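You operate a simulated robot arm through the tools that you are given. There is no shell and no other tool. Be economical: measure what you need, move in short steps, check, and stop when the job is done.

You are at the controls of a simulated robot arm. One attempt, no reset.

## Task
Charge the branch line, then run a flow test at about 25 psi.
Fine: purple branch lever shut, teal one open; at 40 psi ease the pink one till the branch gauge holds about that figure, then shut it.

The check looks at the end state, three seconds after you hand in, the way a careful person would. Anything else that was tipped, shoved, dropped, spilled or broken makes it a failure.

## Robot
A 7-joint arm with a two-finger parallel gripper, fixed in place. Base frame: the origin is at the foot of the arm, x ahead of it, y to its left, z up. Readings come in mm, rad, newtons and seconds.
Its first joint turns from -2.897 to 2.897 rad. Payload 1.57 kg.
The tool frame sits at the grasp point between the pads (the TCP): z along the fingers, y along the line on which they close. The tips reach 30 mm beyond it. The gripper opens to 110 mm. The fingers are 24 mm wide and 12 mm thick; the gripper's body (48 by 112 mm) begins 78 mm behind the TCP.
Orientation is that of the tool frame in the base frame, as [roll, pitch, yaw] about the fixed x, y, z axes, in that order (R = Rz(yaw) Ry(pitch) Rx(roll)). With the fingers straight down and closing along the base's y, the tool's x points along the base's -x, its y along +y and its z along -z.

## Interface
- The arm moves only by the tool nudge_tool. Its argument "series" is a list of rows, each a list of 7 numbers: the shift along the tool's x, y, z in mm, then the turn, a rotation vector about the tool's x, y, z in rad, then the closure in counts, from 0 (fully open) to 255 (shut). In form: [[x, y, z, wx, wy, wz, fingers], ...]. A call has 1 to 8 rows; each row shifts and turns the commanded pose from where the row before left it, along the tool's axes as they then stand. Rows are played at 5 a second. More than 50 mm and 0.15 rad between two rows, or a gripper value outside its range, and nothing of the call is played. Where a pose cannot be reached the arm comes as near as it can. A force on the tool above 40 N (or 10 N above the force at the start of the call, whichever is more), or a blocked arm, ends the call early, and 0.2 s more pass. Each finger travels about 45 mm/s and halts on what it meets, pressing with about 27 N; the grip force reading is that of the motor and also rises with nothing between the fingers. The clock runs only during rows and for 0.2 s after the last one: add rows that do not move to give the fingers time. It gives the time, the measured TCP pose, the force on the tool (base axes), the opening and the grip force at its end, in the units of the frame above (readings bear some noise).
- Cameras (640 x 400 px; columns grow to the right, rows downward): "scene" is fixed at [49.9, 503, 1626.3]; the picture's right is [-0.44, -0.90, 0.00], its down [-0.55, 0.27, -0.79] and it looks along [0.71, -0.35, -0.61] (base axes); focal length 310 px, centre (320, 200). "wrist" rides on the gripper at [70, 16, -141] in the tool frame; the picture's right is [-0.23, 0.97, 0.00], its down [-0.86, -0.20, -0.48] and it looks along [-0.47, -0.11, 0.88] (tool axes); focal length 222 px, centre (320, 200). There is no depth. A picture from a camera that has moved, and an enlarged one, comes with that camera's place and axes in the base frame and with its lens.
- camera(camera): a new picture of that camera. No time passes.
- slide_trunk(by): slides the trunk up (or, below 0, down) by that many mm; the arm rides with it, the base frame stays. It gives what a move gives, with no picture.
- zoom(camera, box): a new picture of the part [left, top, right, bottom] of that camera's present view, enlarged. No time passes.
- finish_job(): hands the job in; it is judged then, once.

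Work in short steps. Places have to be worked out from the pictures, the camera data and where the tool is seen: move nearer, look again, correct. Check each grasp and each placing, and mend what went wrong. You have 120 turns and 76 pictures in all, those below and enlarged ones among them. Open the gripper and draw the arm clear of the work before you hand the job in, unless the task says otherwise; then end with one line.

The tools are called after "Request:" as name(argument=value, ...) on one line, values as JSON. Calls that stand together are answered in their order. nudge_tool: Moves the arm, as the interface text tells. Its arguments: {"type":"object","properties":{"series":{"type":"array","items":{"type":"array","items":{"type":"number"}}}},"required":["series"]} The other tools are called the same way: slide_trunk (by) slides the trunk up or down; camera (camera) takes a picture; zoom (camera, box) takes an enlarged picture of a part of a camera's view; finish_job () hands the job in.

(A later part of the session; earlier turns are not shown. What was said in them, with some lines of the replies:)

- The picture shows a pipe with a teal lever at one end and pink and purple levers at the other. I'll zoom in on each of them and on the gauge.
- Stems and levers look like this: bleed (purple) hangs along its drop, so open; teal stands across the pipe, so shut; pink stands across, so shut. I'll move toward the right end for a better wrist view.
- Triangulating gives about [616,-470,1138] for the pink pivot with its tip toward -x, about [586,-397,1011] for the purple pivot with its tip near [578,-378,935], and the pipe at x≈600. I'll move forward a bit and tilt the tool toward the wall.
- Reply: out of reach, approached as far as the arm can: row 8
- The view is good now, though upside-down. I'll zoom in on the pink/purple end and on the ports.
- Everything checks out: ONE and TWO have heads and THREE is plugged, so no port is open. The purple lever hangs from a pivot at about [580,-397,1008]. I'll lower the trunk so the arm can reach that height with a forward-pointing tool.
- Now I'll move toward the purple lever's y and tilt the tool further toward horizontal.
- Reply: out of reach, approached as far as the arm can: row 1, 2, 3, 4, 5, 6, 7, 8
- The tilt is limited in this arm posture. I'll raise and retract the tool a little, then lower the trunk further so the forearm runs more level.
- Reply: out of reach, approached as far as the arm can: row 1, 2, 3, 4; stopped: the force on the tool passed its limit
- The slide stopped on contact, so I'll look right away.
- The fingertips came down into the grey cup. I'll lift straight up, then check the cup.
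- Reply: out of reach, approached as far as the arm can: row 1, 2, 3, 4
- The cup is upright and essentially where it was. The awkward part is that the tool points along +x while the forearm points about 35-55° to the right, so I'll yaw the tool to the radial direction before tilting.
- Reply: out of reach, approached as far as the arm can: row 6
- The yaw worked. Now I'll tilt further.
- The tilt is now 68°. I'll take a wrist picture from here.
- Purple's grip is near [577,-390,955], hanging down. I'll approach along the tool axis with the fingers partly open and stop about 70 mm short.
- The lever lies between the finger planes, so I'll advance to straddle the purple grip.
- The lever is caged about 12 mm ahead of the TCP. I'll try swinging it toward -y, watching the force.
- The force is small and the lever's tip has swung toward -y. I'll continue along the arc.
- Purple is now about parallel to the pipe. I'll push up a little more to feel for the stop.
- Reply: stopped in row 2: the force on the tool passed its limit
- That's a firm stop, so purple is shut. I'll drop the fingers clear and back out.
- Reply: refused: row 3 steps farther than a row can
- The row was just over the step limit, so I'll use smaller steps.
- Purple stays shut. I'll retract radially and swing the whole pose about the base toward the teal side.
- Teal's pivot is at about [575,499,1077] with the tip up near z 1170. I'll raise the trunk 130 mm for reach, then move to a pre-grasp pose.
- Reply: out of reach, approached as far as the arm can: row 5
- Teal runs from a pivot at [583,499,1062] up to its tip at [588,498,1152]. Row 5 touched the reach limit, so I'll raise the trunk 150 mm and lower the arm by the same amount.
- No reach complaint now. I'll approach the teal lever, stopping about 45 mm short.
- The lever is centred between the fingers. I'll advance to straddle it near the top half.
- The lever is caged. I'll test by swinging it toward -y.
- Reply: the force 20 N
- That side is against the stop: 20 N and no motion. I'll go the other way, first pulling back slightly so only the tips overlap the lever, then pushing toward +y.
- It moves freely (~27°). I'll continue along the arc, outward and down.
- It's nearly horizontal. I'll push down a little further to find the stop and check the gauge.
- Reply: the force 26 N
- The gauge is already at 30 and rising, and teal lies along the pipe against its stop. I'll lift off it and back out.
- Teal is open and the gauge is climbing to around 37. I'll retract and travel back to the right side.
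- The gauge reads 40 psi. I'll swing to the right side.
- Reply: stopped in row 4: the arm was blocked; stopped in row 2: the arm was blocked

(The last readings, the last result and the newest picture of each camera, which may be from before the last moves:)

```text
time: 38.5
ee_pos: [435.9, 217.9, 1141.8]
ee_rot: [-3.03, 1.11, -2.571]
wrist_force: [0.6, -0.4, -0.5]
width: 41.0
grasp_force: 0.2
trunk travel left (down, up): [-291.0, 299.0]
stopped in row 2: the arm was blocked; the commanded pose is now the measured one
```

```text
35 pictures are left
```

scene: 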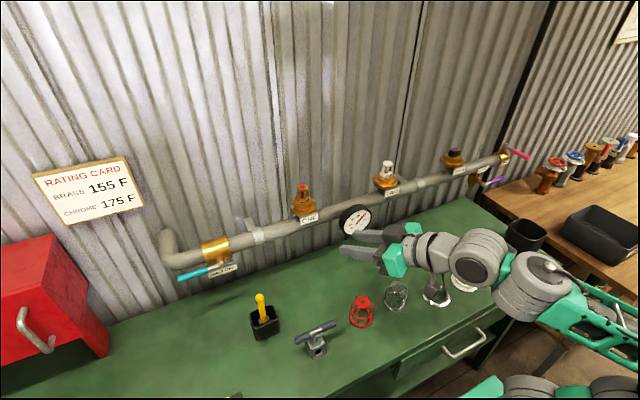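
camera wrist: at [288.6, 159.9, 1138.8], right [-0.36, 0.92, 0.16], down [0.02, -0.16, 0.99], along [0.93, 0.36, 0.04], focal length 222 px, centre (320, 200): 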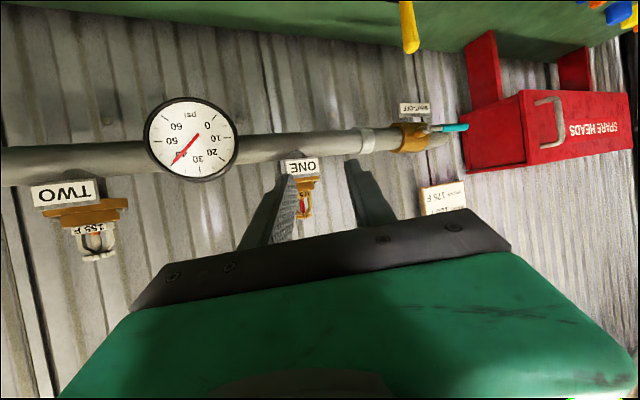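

The arm was blocked, probably because the elbow, which is swung right, is meeting something. Nothing looks disturbed. I'll raise the trunk to lift the whole arm before swinging further.

Request:
slide_trunk(by=200)

Request:
nudge_tool(series=[[0.9, -35, 1, 0.07, 0.0025, 0.03, 160], [0.9, -35, 1, 0.07, 0.0025, 0.03, 160], [0.9, -35, 1, 0.07, 0.0025, 0.03, 160]])

Request:
camera(camera="scene")

```text
time: 40.6
ee_pos: [435.8, 214.5, 1343.0]
ee_rot: [-3.034, 1.114, -2.577]
wrist_force: [0.6, -0.1, 1.0]
width: 40.9
grasp_force: 0.0
trunk travel left (down, up): [-491.0, 99.0]
```

```text
time: 41.4
ee_pos: [477.7, 117.8, 1345.4]
ee_rot: [-3.008, 1.119, -2.785]
wrist_force: [-0.5, 0.3, 0.3]
width: 40.8
grasp_force: 0.0
trunk travel left (down, up): [-491.0, 99.0]
```

```text
34 pictures are left
```

scene: 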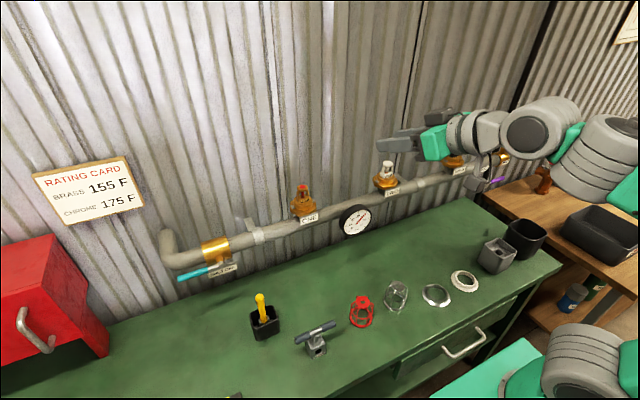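

Clear now, and nothing has been displaced. I'll keep swinging at this height.

Request:
nudge_tool(series=[[1, -47, -1, 0.09, 0.003, 0.043, 160], [1, -47, -1, 0.09, 0.003, 0.043, 160], [1, -47, -1, 0.09, 0.003, 0.043, 160], [1, -47, -1, 0.09, 0.003, 0.043, 160], [1, -47, -1, 0.09, 0.003, 0.043, 160], [1, -47, -1, 0.09, 0.003, 0.043, 160], [1, -47, -1, 0.09, 0.003, 0.043, 160], [1, -47, -1, 0.09, 0.003, 0.043, 160]])

```text
time: 43.2
ee_pos: [439.1, -222.7, 1366.2]
ee_rot: [-3.016, 1.145, 2.75]
wrist_force: [1.2, 0.2, 0.1]
width: 40.7
grasp_force: 0.0
trunk travel left (down, up): [-491.0, 99.0]
```

Next I'll shift toward the pink lever at height, then check the arm's posture before lowering.

Request:
nudge_tool(series=[[-10, -35, 24, 0, 0, 0, 139], [-10, -35, 24, 0, 0, 0, 139], [-10, -35, 20, 0, 0, 0, 139], [-10, -35, 15, 0, 0, 0, 139]])

Request:
camera(camera="scene")

```text
time: 43.7
ee_pos: [473.3, -213.8, 1369.5]
ee_rot: [-3.005, 1.152, 2.886]
wrist_force: [-0.1, -0.2, -0.4]
width: 50.2
grasp_force: 0.1
trunk travel left (down, up): [-491.0, 99.0]
stopped in row 2: the arm was blocked; the commanded pose is now the measured one
```

```text
33 pictures are left
```

scene: 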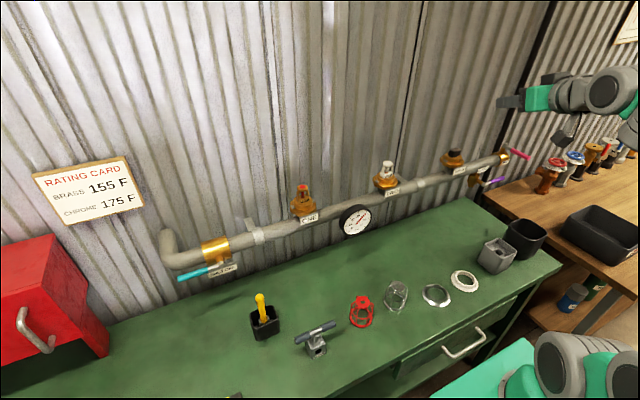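

The arm is well clear of everything, so this is more likely a posture or speed hiccup than contact. I'll try smaller steps.

Request:
nudge_tool(series=[[0, 0, 0, 0, 0, 0, 139], [0, -18, 0, 0.04, 0, 0.02, 139], [0, -18, 0, 0.04, 0, 0.02, 139], [0, -18, 0, 0.04, 0, 0.02, 139], [0, -18, 0, 0.04, 0, 0.02, 139]])

```text
time: 44.9
ee_pos: [441.6, -279.5, 1372.4]
ee_rot: [-3.026, 1.158, 2.685]
wrist_force: [0.8, 0.6, 1.2]
width: 50.1
grasp_force: 0.0
trunk travel left (down, up): [-491.0, 99.0]
```

Request:
nudge_tool(series=[[-4, -20, 12, 0, 0, 0, 139], [-4, -20, 12, 0, 0, 0, 139], [-4, -20, 12, 0, 0, 0, 139], [-4, -20, 12, 0, 0, 0, 139], [-4, -20, 12, 0, 0, 0, 139], [-4, -20, 12, 0, 0, 0, 139]])

```text
time: 46.3
ee_pos: [440.6, -421.8, 1373.1]
ee_rot: [-3.025, 1.16, 2.686]
wrist_force: [0.3, 0.1, 0.1]
width: 50.0
grasp_force: 0.1
trunk travel left (down, up): [-491.0, 99.0]
```

I'll lower the trunk 200 mm and look at the pink lever.

Request:
slide_trunk(by=-200)

Request:
camera(camera="wrist")

Request:
camera(camera="scene")

```text
time: 48.5
ee_pos: [440.8, -421.4, 1171.9]
ee_rot: [-3.025, 1.16, 2.685]
wrist_force: [-0.6, -0.2, -0.6]
width: 50.3
grasp_force: 0.0
trunk travel left (down, up): [-291.0, 299.0]
```

```text
32 pictures are left
camera wrist: at [316.7, -324.8, 1162.4], right [0.6, 0.78, 0.16], down [-0.17, -0.08, 0.98], along [0.78, -0.62, 0.08], focal length 222 px, centre (320, 200)
```

wrist: 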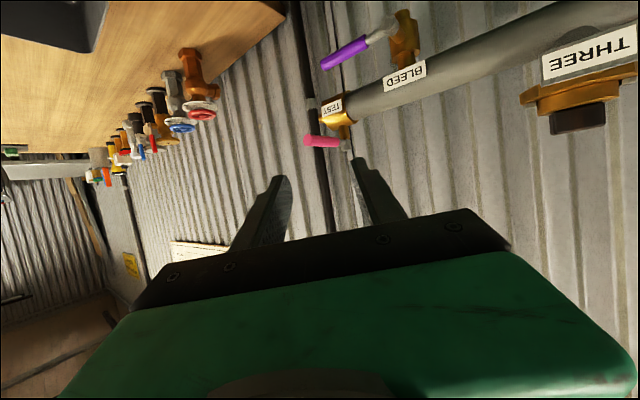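

```text
31 pictures are left
```

scene: 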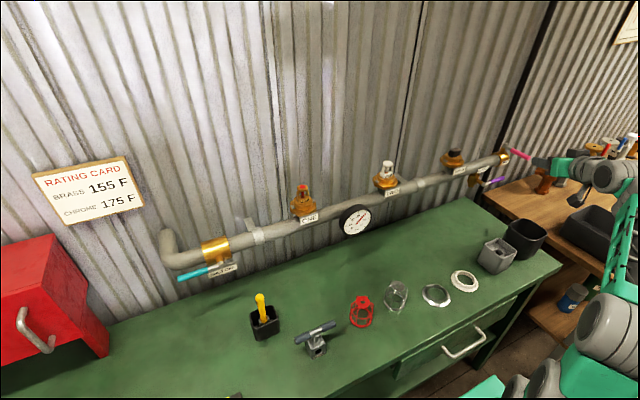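

Pink is at about y -492, z 1119, with its free end near x 535 and the pivot near x 622. It lines up almost with the tool axis, so I'll advance 75 mm and re-check.

Request:
nudge_tool(series=[[-2, 0, 25, 0, 0, 0, 139], [-2, 0, 25, 0, 0, 0, 139], [0, 0, 25, 0, 0, 0, 139]])

Request:
camera(camera="wrist")

Request:
zoom(camera="scene", box=[480, 130, 580, 200])

```text
time: 49.2
ee_pos: [501.0, -459.5, 1145.5]
ee_rot: [-3.025, 1.159, 2.686]
wrist_force: [-0.8, -0.5, -0.5]
width: 50.3
grasp_force: 0.1
trunk travel left (down, up): [-291.0, 299.0]
```

```text
30 pictures are left
camera wrist: at [376.0, -362.5, 1135.7], right [0.6, 0.78, 0.16], down [-0.17, -0.08, 0.98], along [0.78, -0.62, 0.08], focal length 222 px, centre (320, 200)
```

wrist: 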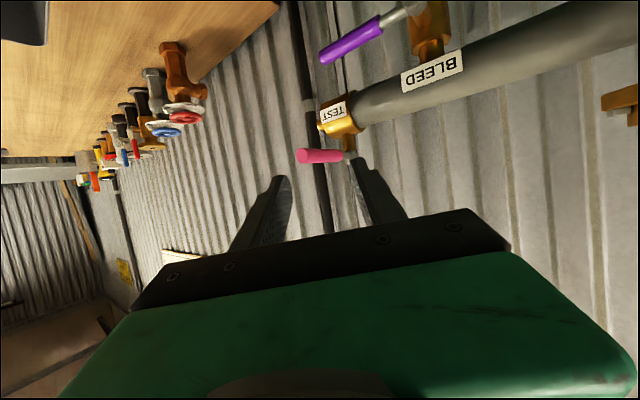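

```text
5.71 times, centred on (530, 165) of scene
camera zoom: at [49.9, 503.0, 1626.3], right [-0.44, -0.9, 0.0], down [-0.55, 0.27, -0.79], along [0.71, -0.35, -0.61], focal length 1773 px, centre (-880, 400)
```

zoom: 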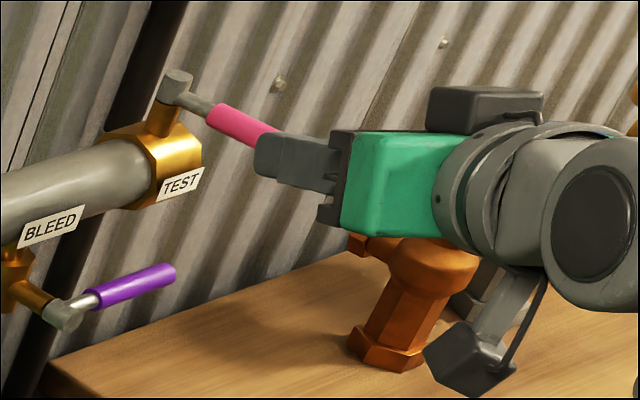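

Aligned within a few mm. I'll advance the rest of the way so the tips straddle the lever end.

Request:
nudge_tool(series=[[1.8, -2, 20, 0, 0, 0, 139], [1.7, -2, 20, 0, 0, 0, 139], [0, 0, 16, 0, 0, 0, 139]])

Request:
camera(camera="wrist")

Request:
zoom(camera="scene", box=[480, 130, 580, 200])

```text
time: 50.0
ee_pos: [540.0, -491.7, 1122.3]
ee_rot: [-3.025, 1.159, 2.689]
wrist_force: [0.4, 0.0, 0.3]
width: 49.9
grasp_force: 0.0
trunk travel left (down, up): [-291.0, 299.0]
```

```text
28 pictures are left
camera wrist: at [414.8, -394.2, 1112.0], right [0.6, 0.78, 0.16], down [-0.17, -0.08, 0.98], along [0.78, -0.62, 0.08], focal length 222 px, centre (320, 200)
```

wrist: 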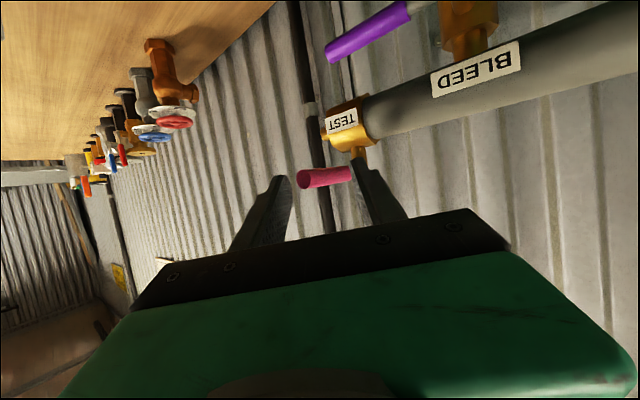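

```text
5.71 times, centred on (530, 165) of scene
camera zoom: at [49.9, 503.0, 1626.3], right [-0.44, -0.9, 0.0], down [-0.55, 0.27, -0.79], along [0.71, -0.35, -0.61], focal length 1773 px, centre (-880, 400)
```

zoom: 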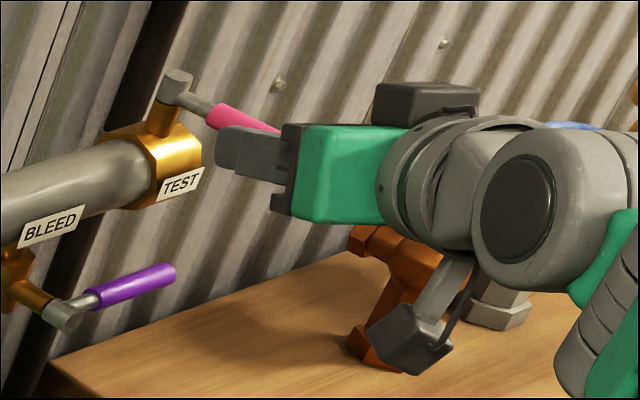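

The lever end is between the fingers. I'll lower 5 mm and test -y gently, watching force and gauge.

Request:
nudge_tool(series=[[4.6, 0, 2, 0, 0, 0, 139], [-1.4, -6.8, 4.1, 0, 0, 0, 139], [-1.4, -6.8, 4.1, 0, 0, 0, 139], [0, 0, 0, 0, 0, 0, 139]])

Request:
camera(camera="wrist")

```text
time: 51.0
ee_pos: [540.8, -504.9, 1117.6]
ee_rot: [-3.019, 1.16, 2.693]
wrist_force: [-2.7, 11.6, 1.5]
width: 57.5
grasp_force: 4.1
trunk travel left (down, up): [-291.0, 299.0]
```

```text
26 pictures are left
camera wrist: at [415.3, -408.8, 1107.4], right [0.6, 0.78, 0.16], down [-0.17, -0.08, 0.98], along [0.78, -0.62, 0.09], focal length 222 px, centre (320, 200)
```

wrist: 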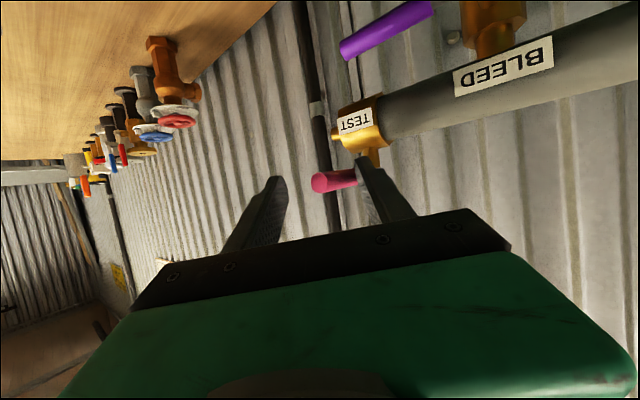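

That's the stop side, with the finger flexing open and no lever motion. So pink opens toward +y. I'll move back that way in small steps until the other finger just touches.

Request:
nudge_tool(series=[[1.4, 6.8, -4.1, 0, 0, 0, 139], [1.4, 6.8, -4.1, 0, 0, 0, 139], [1.4, 6.8, -4.1, 0, 0, 0, 139], [1, 5, -3, 0, 0, 0, 139], [0, 0, 0, 0, 0, 0, 139]])

Request:
camera(camera="wrist")

```text
time: 52.2
ee_pos: [538.0, -478.7, 1115.4]
ee_rot: [-3.024, 1.158, 2.685]
wrist_force: [-1.6, -1.0, -0.1]
width: 51.3
grasp_force: 1.0
trunk travel left (down, up): [-291.0, 299.0]
```

```text
25 pictures are left
camera wrist: at [413.4, -381.3, 1106.3], right [0.6, 0.78, 0.16], down [-0.17, -0.08, 0.98], along [0.78, -0.62, 0.08], focal length 222 px, centre (320, 200)
```

wrist: 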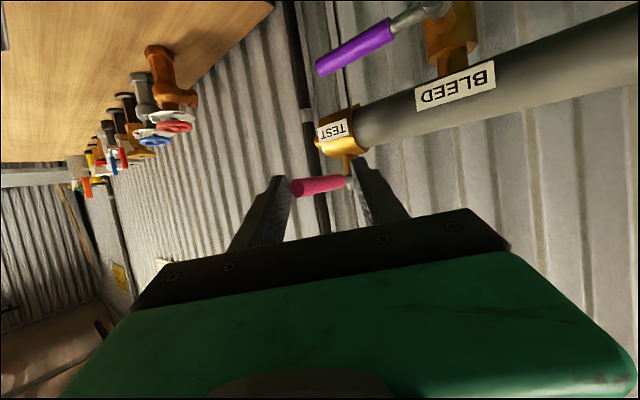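

The left finger has just touched the lever end. I'll push +y about 12 mm, wait, and read the gauge.

Request:
nudge_tool(series=[[1.05, 5.1, -3.1, 0, 0, 0, 139], [1.05, 5.1, -3.1, 0, 0, 0, 139], [0, 0, 0, 0, 0, 0, 139], [0, 0, 0, 0, 0, 0, 139], [0, 0, 0, 0, 0, 0, 139]])

Request:
zoom(camera="scene", box=[330, 130, 570, 270])

```text
time: 53.5
ee_pos: [538.6, -465.9, 1116.1]
ee_rot: [-3.026, 1.16, 2.684]
wrist_force: [-0.6, 0.5, 0.5]
width: 50.7
grasp_force: 0.3
trunk travel left (down, up): [-291.0, 299.0]
```

```text
2.67 times, centred on (450, 200) of scene
camera zoom: at [49.9, 503.0, 1626.3], right [-0.44, -0.9, 0.0], down [-0.55, 0.27, -0.79], along [0.71, -0.35, -0.61], focal length 828 px, centre (-27, 200)
```

zoom: 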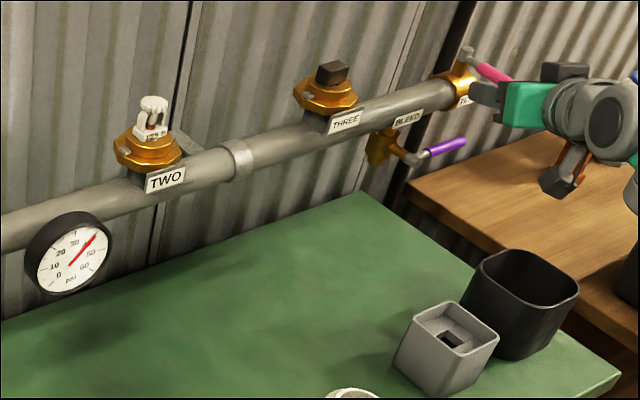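

The gauge is still about 40. I'll ease another 12 mm.

Request:
nudge_tool(series=[[1.05, 5.1, -3.1, 0, 0, 0, 139], [1.05, 5.1, -3.1, 0, 0, 0, 139], [0, 0, 0, 0, 0, 0, 139], [0, 0, 0, 0, 0, 0, 139], [0, 0, 0, 0, 0, 0, 139]])

Request:
zoom(camera="scene", box=[320, 190, 400, 250])

Request:
camera(camera="wrist")

```text
time: 54.6
ee_pos: [539.2, -453.3, 1114.9]
ee_rot: [-3.025, 1.159, 2.686]
wrist_force: [-0.4, -1.2, 0.1]
width: 50.2
grasp_force: 0.0
trunk travel left (down, up): [-291.0, 299.0]
```

```text
6.67 times, centred on (360, 220) of scene
camera zoom: at [49.9, 503.0, 1626.3], right [-0.44, -0.9, 0.0], down [-0.55, 0.27, -0.79], along [0.71, -0.35, -0.61], focal length 2069 px, centre (53, 67)
```

zoom: 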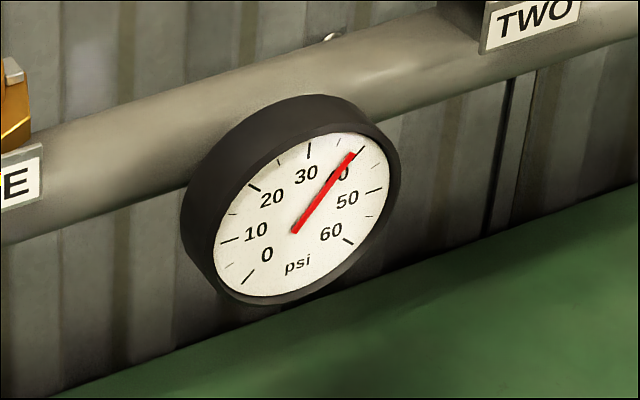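

```text
22 pictures are left
camera wrist: at [414.9, -356.2, 1105.7], right [0.6, 0.78, 0.16], down [-0.17, -0.08, 0.98], along [0.78, -0.62, 0.08], focal length 222 px, centre (320, 200)
```

wrist: 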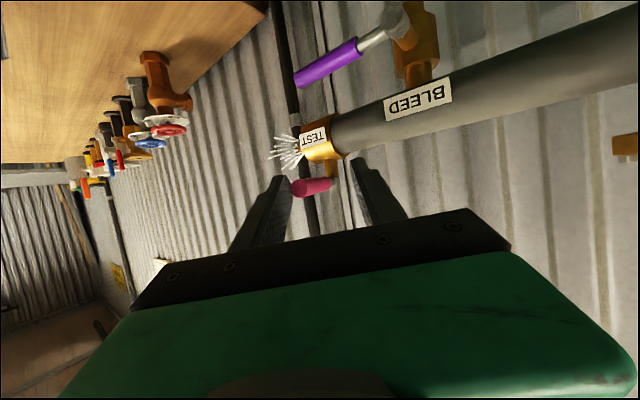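

Water is spraying from the test outlet and the gauge is starting to drop (~38). I'll ease on in smaller steps.

Request:
nudge_tool(series=[[0.9, 4.3, -2.6, 0, 0, 0, 139], [0.9, 4.3, -2.6, 0, 0, 0, 139], [0, 0, 0, 0, 0, 0, 139], [0, 0, 0, 0, 0, 0, 139], [0, 0, 0, 0, 0, 0, 139], [0, 0, 0, 0, 0, 0, 139]])

Request:
zoom(camera="scene", box=[320, 190, 400, 250])

```text
time: 56.0
ee_pos: [539.2, -444.3, 1115.6]
ee_rot: [-3.024, 1.158, 2.687]
wrist_force: [0.0, -1.3, -0.2]
width: 50.8
grasp_force: 0.8
trunk travel left (down, up): [-291.0, 299.0]
```

```text
6.67 times, centred on (360, 220) of scene
camera zoom: at [49.9, 503.0, 1626.3], right [-0.44, -0.9, 0.0], down [-0.55, 0.27, -0.79], along [0.71, -0.35, -0.61], focal length 2069 px, centre (53, 67)
```

zoom: 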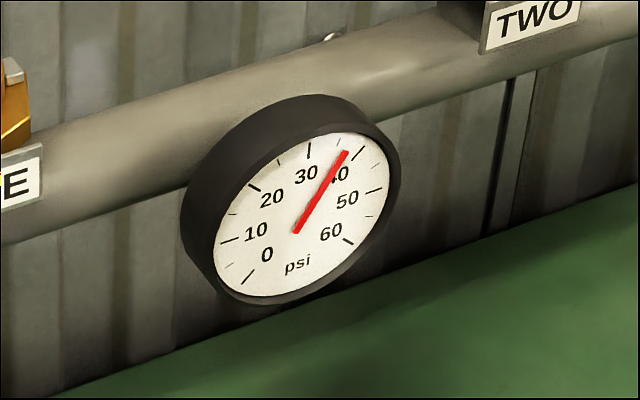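

The gauge is now about 36.5. I'll ease another 12 mm.

Request:
nudge_tool(series=[[1.05, 5.1, -3.1, 0, 0, 0, 139], [1.05, 5.1, -3.1, 0, 0, 0, 139], [0, 0, 0, 0, 0, 0, 139], [0, 0, 0, 0, 0, 0, 139], [0, 0, 0, 0, 0, 0, 139], [0, 0, 0, 0, 0, 0, 139], [0, 0, 0, 0, 0, 0, 139]])

Request:
zoom(camera="scene", box=[320, 190, 400, 250])

```text
time: 57.6
ee_pos: [539.8, -430.7, 1115.0]
ee_rot: [-3.023, 1.158, 2.688]
wrist_force: [0.5, -1.0, -0.3]
width: 50.5
grasp_force: 0.3
trunk travel left (down, up): [-291.0, 299.0]
```

```text
6.67 times, centred on (360, 220) of scene
camera zoom: at [49.9, 503.0, 1626.3], right [-0.44, -0.9, 0.0], down [-0.55, 0.27, -0.79], along [0.71, -0.35, -0.61], focal length 2069 px, centre (53, 67)
```

zoom: 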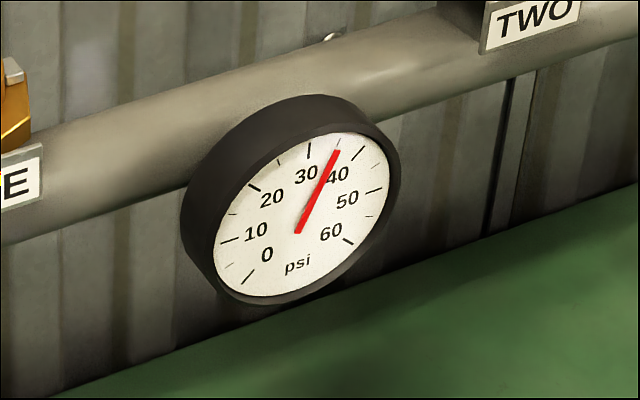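

About 35 psi. I'll ease 20 mm more, also following slightly forward.

Request:
nudge_tool(series=[[1, 5.1, -2, 0, 0, 0, 139], [1, 5.1, -2, 0, 0, 0, 139], [1, 5.1, -2, 0, 0, 0, 139], [0, 0, 0, 0, 0, 0, 139], [0, 0, 0, 0, 0, 0, 139], [0, 0, 0, 0, 0, 0, 139], [0, 0, 0, 0, 0, 0, 139]])

Request:
zoom(camera="scene", box=[320, 190, 400, 250])

Request:
camera(camera="wrist")

```text
time: 59.2
ee_pos: [541.5, -415.0, 1114.4]
ee_rot: [-3.025, 1.16, 2.688]
wrist_force: [-1.6, -0.5, 1.3]
width: 50.8
grasp_force: 0.6
trunk travel left (down, up): [-291.0, 299.0]
```

```text
6.67 times, centred on (360, 220) of scene
camera zoom: at [49.9, 503.0, 1626.3], right [-0.44, -0.9, 0.0], down [-0.55, 0.27, -0.79], along [0.71, -0.35, -0.61], focal length 2069 px, centre (53, 67)
```

zoom: 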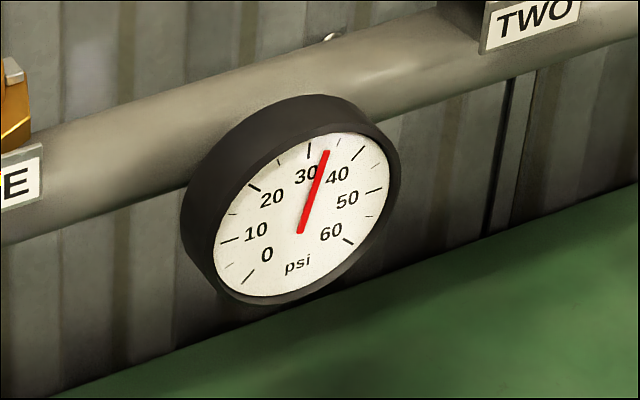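

```text
18 pictures are left
camera wrist: at [416.5, -317.2, 1104.8], right [0.6, 0.78, 0.16], down [-0.17, -0.08, 0.98], along [0.78, -0.62, 0.08], focal length 222 px, centre (320, 200)
```

wrist: 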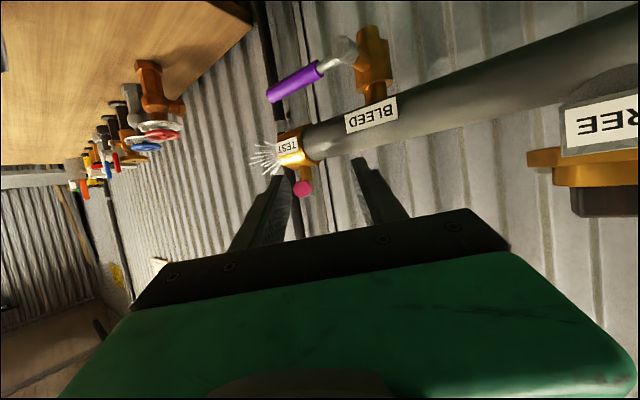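

About 33 psi, and the lever is now parallel to the fingers. From here I'll push straight along the finger-closing axis, 15 mm.

Request:
nudge_tool(series=[[0, 5, 0.3, 0, 0, 0, 139], [0, 5, 0.3, 0, 0, 0, 139], [0, 5, 0.3, 0, 0, 0, 139], [0, 0, 0, 0, 0, 0, 139], [0, 0, 0, 0, 0, 0, 139], [0, 0, 0, 0, 0, 0, 139], [0, 0, 0, 0, 0, 0, 139]])

Request:
zoom(camera="scene", box=[320, 190, 400, 250])

```text
time: 60.9
ee_pos: [549.3, -403.0, 1113.6]
ee_rot: [-3.024, 1.159, 2.685]
wrist_force: [-0.1, -1.0, 0.1]
width: 50.2
grasp_force: 0.1
trunk travel left (down, up): [-291.0, 299.0]
```

```text
6.67 times, centred on (360, 220) of scene
camera zoom: at [49.9, 503.0, 1626.3], right [-0.44, -0.9, 0.0], down [-0.55, 0.27, -0.79], along [0.71, -0.35, -0.61], focal length 2069 px, centre (53, 67)
```

zoom: 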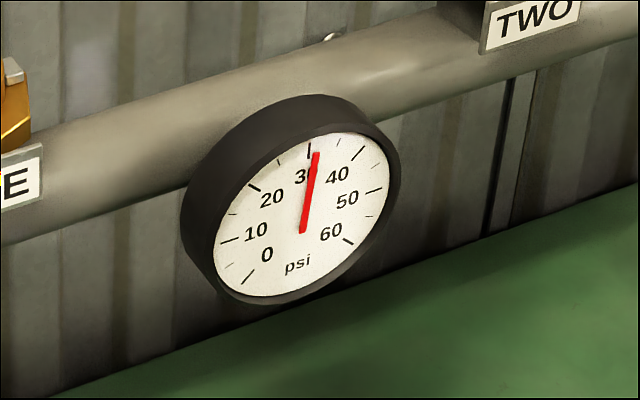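

About 31 psi. Another 20 mm along the arc.

Request:
nudge_tool(series=[[-0.6, 5, 1.3, 0, 0, 0, 139], [-0.6, 5, 1.3, 0, 0, 0, 139], [-0.6, 5, 1.5, 0, 0, 0, 139], [-0.6, 5, 1.5, 0, 0, 0, 139], [0, 0, 0, 0, 0, 0, 139], [0, 0, 0, 0, 0, 0, 139], [0, 0, 0, 0, 0, 0, 139], [0, 0, 0, 0, 0, 0, 139]])

Request:
zoom(camera="scene", box=[320, 190, 400, 250])

Request:
camera(camera="wrist")

```text
time: 62.6
ee_pos: [566.2, -388.5, 1112.4]
ee_rot: [-3.024, 1.159, 2.685]
wrist_force: [-1.0, -0.2, 0.3]
width: 50.4
grasp_force: 0.3
trunk travel left (down, up): [-291.0, 299.0]
```

```text
6.67 times, centred on (360, 220) of scene
camera zoom: at [49.9, 503.0, 1626.3], right [-0.44, -0.9, 0.0], down [-0.55, 0.27, -0.79], along [0.71, -0.35, -0.61], focal length 2069 px, centre (53, 67)
```

zoom: 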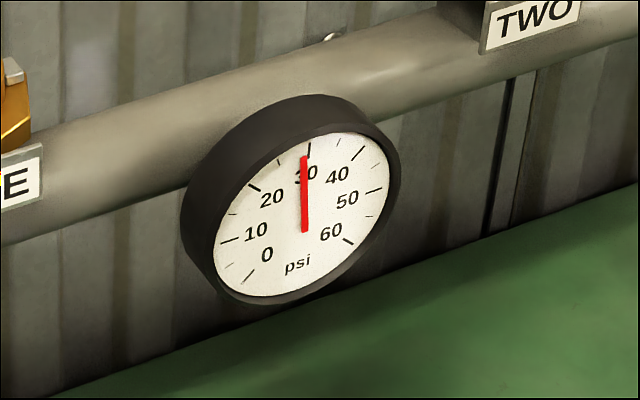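

```text
15 pictures are left
camera wrist: at [441.2, -291.8, 1102.9], right [0.6, 0.78, 0.16], down [-0.17, -0.08, 0.98], along [0.78, -0.62, 0.08], focal length 222 px, centre (320, 200)
```

wrist: 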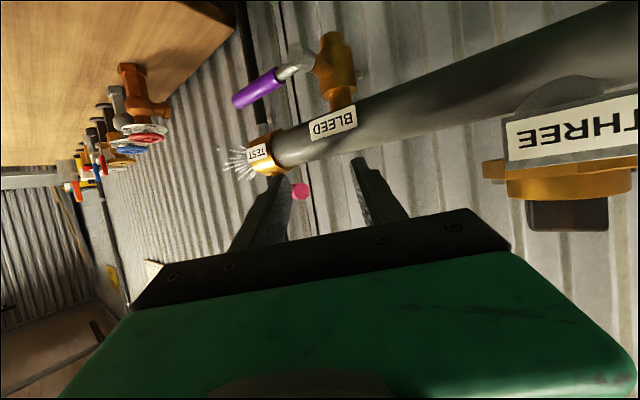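

About 29.5 psi. I'll raise slightly to keep the tips clear of the pipe, then ease 20 mm more.

Request:
nudge_tool(series=[[-5.5, 0, -2.4, 0, 0, 0, 139], [-1.2, 4.5, 1.6, 0, 0, 0, 139], [-1.2, 4.5, 1.6, 0, 0, 0, 139], [-1.2, 4.5, 1.6, 0, 0, 0, 139], [-1.2, 4.5, 1.6, 0, 0, 0, 139], [0, 0, 0, 0, 0, 0, 139], [0, 0, 0, 0, 0, 0, 139], [0, 0, 0, 0, 0, 0, 139]])

Request:
zoom(camera="scene", box=[320, 190, 400, 250])

```text
time: 64.5
ee_pos: [582.6, -377.0, 1119.0]
ee_rot: [-3.025, 1.158, 2.688]
wrist_force: [-1.2, 0.3, 0.3]
width: 50.7
grasp_force: 0.0
trunk travel left (down, up): [-291.0, 299.0]
```

```text
6.67 times, centred on (360, 220) of scene
camera zoom: at [49.9, 503.0, 1626.3], right [-0.44, -0.9, 0.0], down [-0.55, 0.27, -0.79], along [0.71, -0.35, -0.61], focal length 2069 px, centre (53, 67)
```

zoom: 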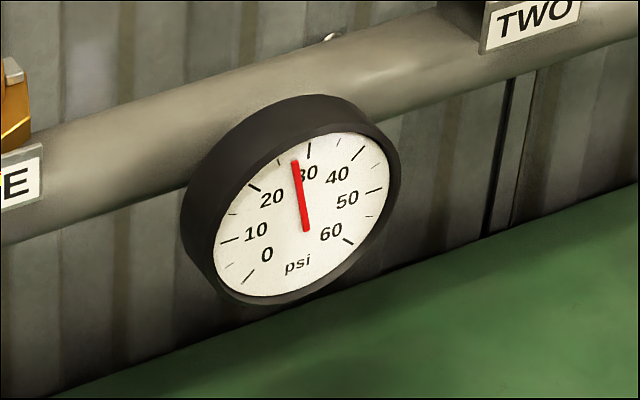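

About 27.5 psi. I'll ease about 16 mm more.

Request:
nudge_tool(series=[[-1.2, 4, 1.6, 0, 0, 0, 139], [-1.2, 4, 1.8, 0, 0, 0, 139], [-1.2, 4, 1.8, 0, 0, 0, 139], [-1.2, 4, 1.8, 0, 0, 0, 139], [0, 0, 0, 0, 0, 0, 139], [0, 0, 0, 0, 0, 0, 139], [0, 0, 0, 0, 0, 0, 139], [0, 0, 0, 0, 0, 0, 139]])

Request:
zoom(camera="scene", box=[320, 190, 400, 250])

```text
time: 66.2
ee_pos: [598.8, -368.8, 1120.8]
ee_rot: [-3.025, 1.159, 2.686]
wrist_force: [0.8, 0.4, 0.1]
width: 50.2
grasp_force: 0.0
trunk travel left (down, up): [-291.0, 299.0]
```

```text
6.67 times, centred on (360, 220) of scene
camera zoom: at [49.9, 503.0, 1626.3], right [-0.44, -0.9, 0.0], down [-0.55, 0.27, -0.79], along [0.71, -0.35, -0.61], focal length 2069 px, centre (53, 67)
```

zoom: 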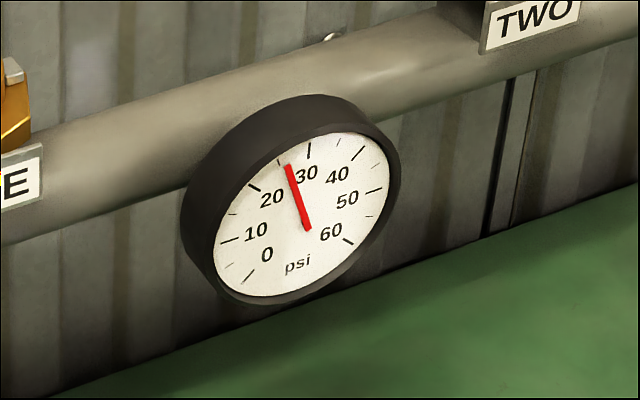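

About 26 psi. One last 5 mm, then I'll hold and confirm it settles.

Request:
nudge_tool(series=[[-0.8, 2.7, 1.2, 0, 0, 0, 139], [-0.8, 2.7, 1.2, 0, 0, 0, 139], [0, 0, 0, 0, 0, 0, 139], [0, 0, 0, 0, 0, 0, 139], [0, 0, 0, 0, 0, 0, 139], [0, 0, 0, 0, 0, 0, 139], [0, 0, 0, 0, 0, 0, 139], [0, 0, 0, 0, 0, 0, 139]])

Request:
nudge_tool(series=[[0, 0, 0, 0, 0, 0, 139], [0, 0, 0, 0, 0, 0, 139], [0, 0, 0, 0, 0, 0, 139], [0, 0, 0, 0, 0, 0, 139], [0, 0, 0, 0, 0, 0, 139], [0, 0, 0, 0, 0, 0, 139], [0, 0, 0, 0, 0, 0, 139], [0, 0, 0, 0, 0, 0, 139]])

Request:
zoom(camera="scene", box=[320, 190, 400, 250])

Request:
camera(camera="wrist")

```text
time: 68.0
ee_pos: [604.1, -365.4, 1121.1]
ee_rot: [-3.025, 1.159, 2.687]
wrist_force: [-0.1, -0.3, -0.4]
width: 50.1
grasp_force: 0.3
trunk travel left (down, up): [-291.0, 299.0]
```

```text
time: 69.8
ee_pos: [603.8, -365.1, 1120.9]
ee_rot: [-3.025, 1.159, 2.686]
wrist_force: [0.9, -0.7, 0.7]
width: 49.9
grasp_force: 0.1
trunk travel left (down, up): [-291.0, 299.0]
```

```text
6.67 times, centred on (360, 220) of scene
camera zoom: at [49.9, 503.0, 1626.3], right [-0.44, -0.9, 0.0], down [-0.55, 0.27, -0.79], along [0.71, -0.35, -0.61], focal length 2069 px, centre (53, 67)
```

zoom: 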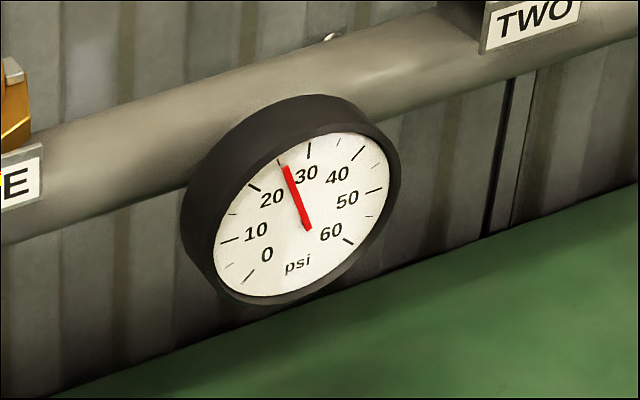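

```text
11 pictures are left
camera wrist: at [479.2, -268.3, 1110.9], right [0.6, 0.78, 0.16], down [-0.17, -0.08, 0.98], along [0.78, -0.62, 0.08], focal length 222 px, centre (320, 200)
```

wrist: 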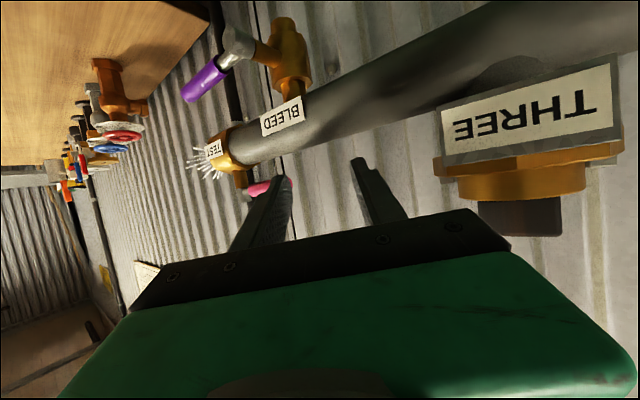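

The gauge holds steady at about 25 psi (3+ s). I'll hold a moment more, then bring pink back toward shut by sweeping the other finger along the return arc.

Request:
nudge_tool(series=[[0, 0, 0, 0, 0, 0, 139], [0, 0, 0, 0, 0, 0, 139], [0.7, -17, 0.5, 0, 0, 0, 139], [0.7, -17, 0.5, 0, 0, 0, 139], [3.2, -13.8, -6, 0, 0, 0, 139], [3.2, -13.8, -6, 0, 0, 0, 139], [2, -13, -3, 0, 0, 0, 139], [2, -13, -3, 0, 0, 0, 139]])

Request:
camera(camera="wrist")

```text
time: 71.7
ee_pos: [539.8, -429.4, 1120.5]
ee_rot: [-3.024, 1.16, 2.685]
wrist_force: [-0.1, 0.2, 0.6]
width: 50.0
grasp_force: 0.1
trunk travel left (down, up): [-291.0, 299.0]
```

```text
10 pictures are left
camera wrist: at [415.0, -332.3, 1110.3], right [0.6, 0.78, 0.16], down [-0.17, -0.08, 0.98], along [0.78, -0.62, 0.08], focal length 222 px, centre (320, 200)
```

wrist: 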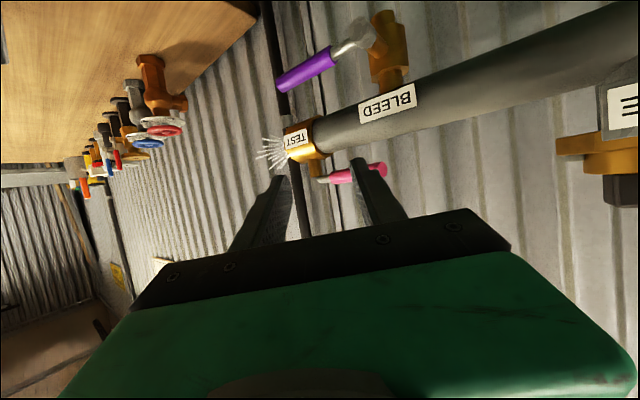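

The finger slid past in front of the lever, so pink is still open. I need the right fingertip beyond the lever's free end on the wall side. I'll go around the end and come in so the end sits between the fingers.

Request:
nudge_tool(series=[[4.75, 23, -13.7, 0, 0, 0, 139], [4.75, 23, -13.7, 0, 0, 0, 139], [-9.2, 12.6, 19.8, 0, 0, 0, 139], [-9.2, 12.6, 19.8, 0, 0, 0, 139], [-2.6, -17.2, 8.1, 0, 0, 0, 139], [-2.6, -17.2, 8.1, 0, 0, 0, 139], [0, 0, 0, 0, 0, 0, 139]])

Request:
camera(camera="wrist")

```text
time: 73.2
ee_pos: [586.1, -414.6, 1120.6]
ee_rot: [-3.025, 1.159, 2.687]
wrist_force: [0.9, 2.8, -1.2]
width: 53.0
grasp_force: 1.7
trunk travel left (down, up): [-291.0, 299.0]
```

```text
9 pictures are left
camera wrist: at [461.6, -317.6, 1111.1], right [0.6, 0.78, 0.16], down [-0.16, -0.08, 0.98], along [0.78, -0.62, 0.08], focal length 222 px, centre (320, 200)
```

wrist: 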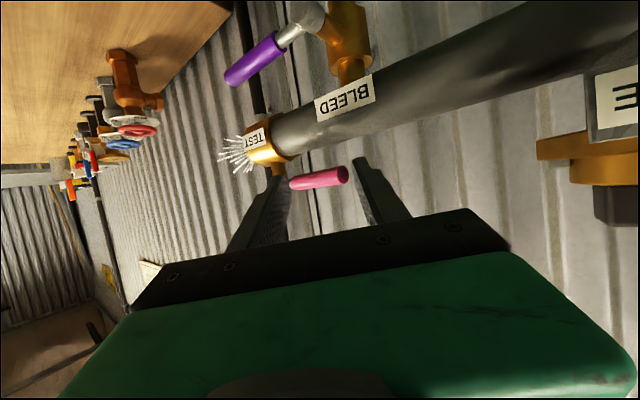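

The lever end is now between the fingers with light contact on the right one. I'll sweep it back along the arc.

Request:
nudge_tool(series=[[2.3, -9, -4, 0, 0, 0, 139], [2.3, -9, -4, 0, 0, 0, 139], [2.3, -9, -4, 0, 0, 0, 139], [1.5, -9.2, -2.5, 0, 0, 0, 139], [1.5, -9.2, -2.5, 0, 0, 0, 139], [1.5, -9.2, -2.5, 0, 0, 0, 139]])

Request:
camera(camera="wrist")

```text
time: 74.7
ee_pos: [538.2, -447.9, 1121.5]
ee_rot: [-3.024, 1.158, 2.687]
wrist_force: [-0.5, -0.5, -0.3]
width: 50.5
grasp_force: 0.2
trunk travel left (down, up): [-291.0, 299.0]
```

```text
8 pictures are left
camera wrist: at [413.4, -351.5, 1111.6], right [0.6, 0.78, 0.16], down [-0.17, -0.08, 0.98], along [0.78, -0.62, 0.08], focal length 222 px, centre (320, 200)
```

wrist: 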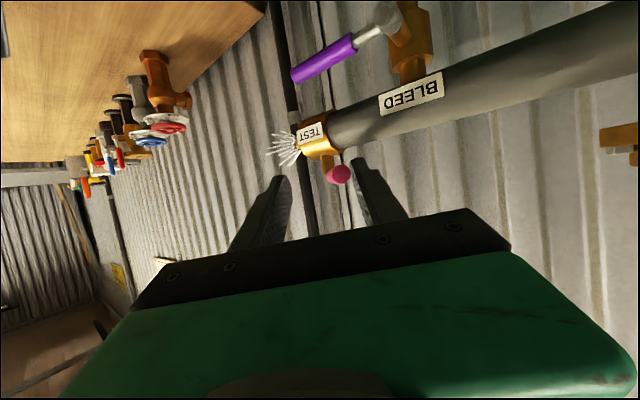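

Pink is about 40° from shut, held against the right finger. I'll push -y until the stop.

Request:
nudge_tool(series=[[-1.6, -8.1, 5, 0, 0, 0, 139], [-1.6, -8.1, 5, 0, 0, 0, 139], [-1.6, -8.1, 5, 0, 0, 0, 139], [-1.6, -8.1, 5, 0, 0, 0, 139], [-1.6, -8.1, 5, 0, 0, 0, 139], [-1.6, -8.1, 5, 0, 0, 0, 139], [0, 0, 0, 0, 0, 0, 139]])

Request:
camera(camera="wrist")

```text
time: 76.2
ee_pos: [538.3, -504.5, 1121.8]
ee_rot: [-3.021, 1.16, 2.692]
wrist_force: [-1.9, 7.5, 3.3]
width: 54.2
grasp_force: 2.3
trunk travel left (down, up): [-291.0, 299.0]
```

```text
7 pictures are left
camera wrist: at [413.7, -408.1, 1111.6], right [0.6, 0.78, 0.16], down [-0.17, -0.08, 0.98], along [0.78, -0.62, 0.09], focal length 222 px, centre (320, 200)
```

wrist: 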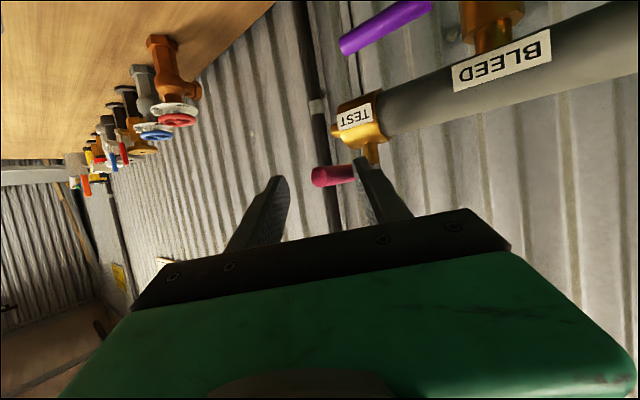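

The spray has stopped and there is 8 N at the stop. I'll nudge 4 mm more to seat it, re-centre, and back straight out.

Request:
nudge_tool(series=[[-0.7, -3.4, 2.1, 0, 0, 0, 139], [0, 0, 0, 0, 0, 0, 139], [2.5, 12, -7.2, 0, 0, 0, 139], [0, 2, -20, 0, 0, 0, 139], [0, 0, -35, 0, 0, 0, 139], [0, 0, -35, 0, 0, 0, 139], [0, 0, -35, 0, 0, 0, 139], [0, 0, 0, 0, 0, 0, 139]])

Request:
zoom(camera="scene", box=[320, 120, 560, 270])

```text
time: 78.0
ee_pos: [444.0, -429.3, 1169.9]
ee_rot: [-3.025, 1.159, 2.686]
wrist_force: [-0.2, 1.2, -0.9]
width: 50.0
grasp_force: 0.1
trunk travel left (down, up): [-291.0, 299.0]
```

```text
2.67 times, centred on (440, 195) of scene
camera zoom: at [49.9, 503.0, 1626.3], right [-0.44, -0.9, 0.0], down [-0.55, 0.27, -0.79], along [0.71, -0.35, -0.61], focal length 828 px, centre (0, 213)
```

zoom: 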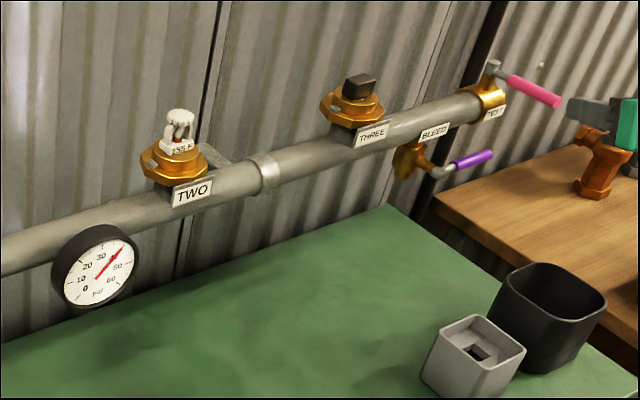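

Pink is shut and the gauge is back at 40, with purple shut and teal open. I'll open the gripper, draw back a little further, and take a final overview.

Request:
nudge_tool(series=[[0, 0, -30, 0, 0, 0, 70], [0, 0, -30, 0, 0, 0, 0], [0, 0, 0, 0, 0, 0, 0], [0, 0, 0, 0, 0, 0, 0], [0, 0, 0, 0, 0, 0, 0]])

Request:
camera(camera="scene")

Request:
zoom(camera="scene", box=[480, 130, 580, 200])

```text
time: 79.2
ee_pos: [397.1, -399.5, 1195.3]
ee_rot: [-3.026, 1.159, 2.688]
wrist_force: [-0.8, 0.6, -0.7]
width: 109.8
grasp_force: 0.0
trunk travel left (down, up): [-291.0, 299.0]
```

```text
5 pictures are left
```

scene: 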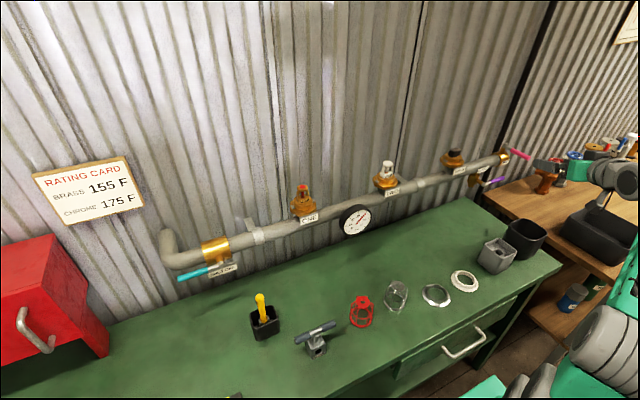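

```text
5.71 times, centred on (530, 165) of scene
camera zoom: at [49.9, 503.0, 1626.3], right [-0.44, -0.9, 0.0], down [-0.55, 0.27, -0.79], along [0.71, -0.35, -0.61], focal length 1773 px, centre (-880, 400)
```

zoom: 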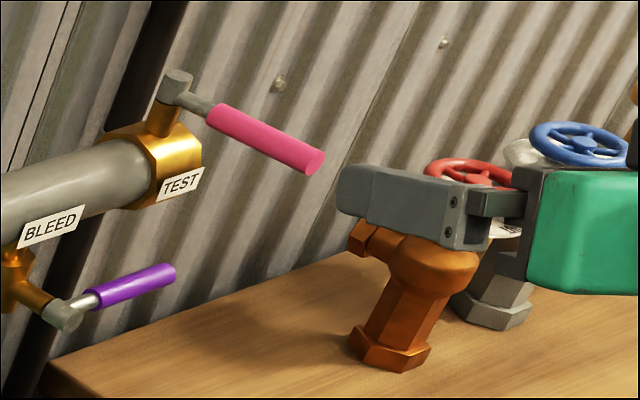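

All three levers are where they should be, the gauge reads 40, nothing on the bench looks displaced, and the arm is clear. I'm handing in.

Request:
finish_job()

```text
The job is handed in.
```

The branch line charged to 40 psi and the flow test held at about 25 psi for over 3 seconds; I then shut the pink lever and the gauge went back to 40. Purple is shut and teal is open. While the trunk was lowering, the fingertips touched the grey cup; it stayed upright and looked unmoved in the pictures.
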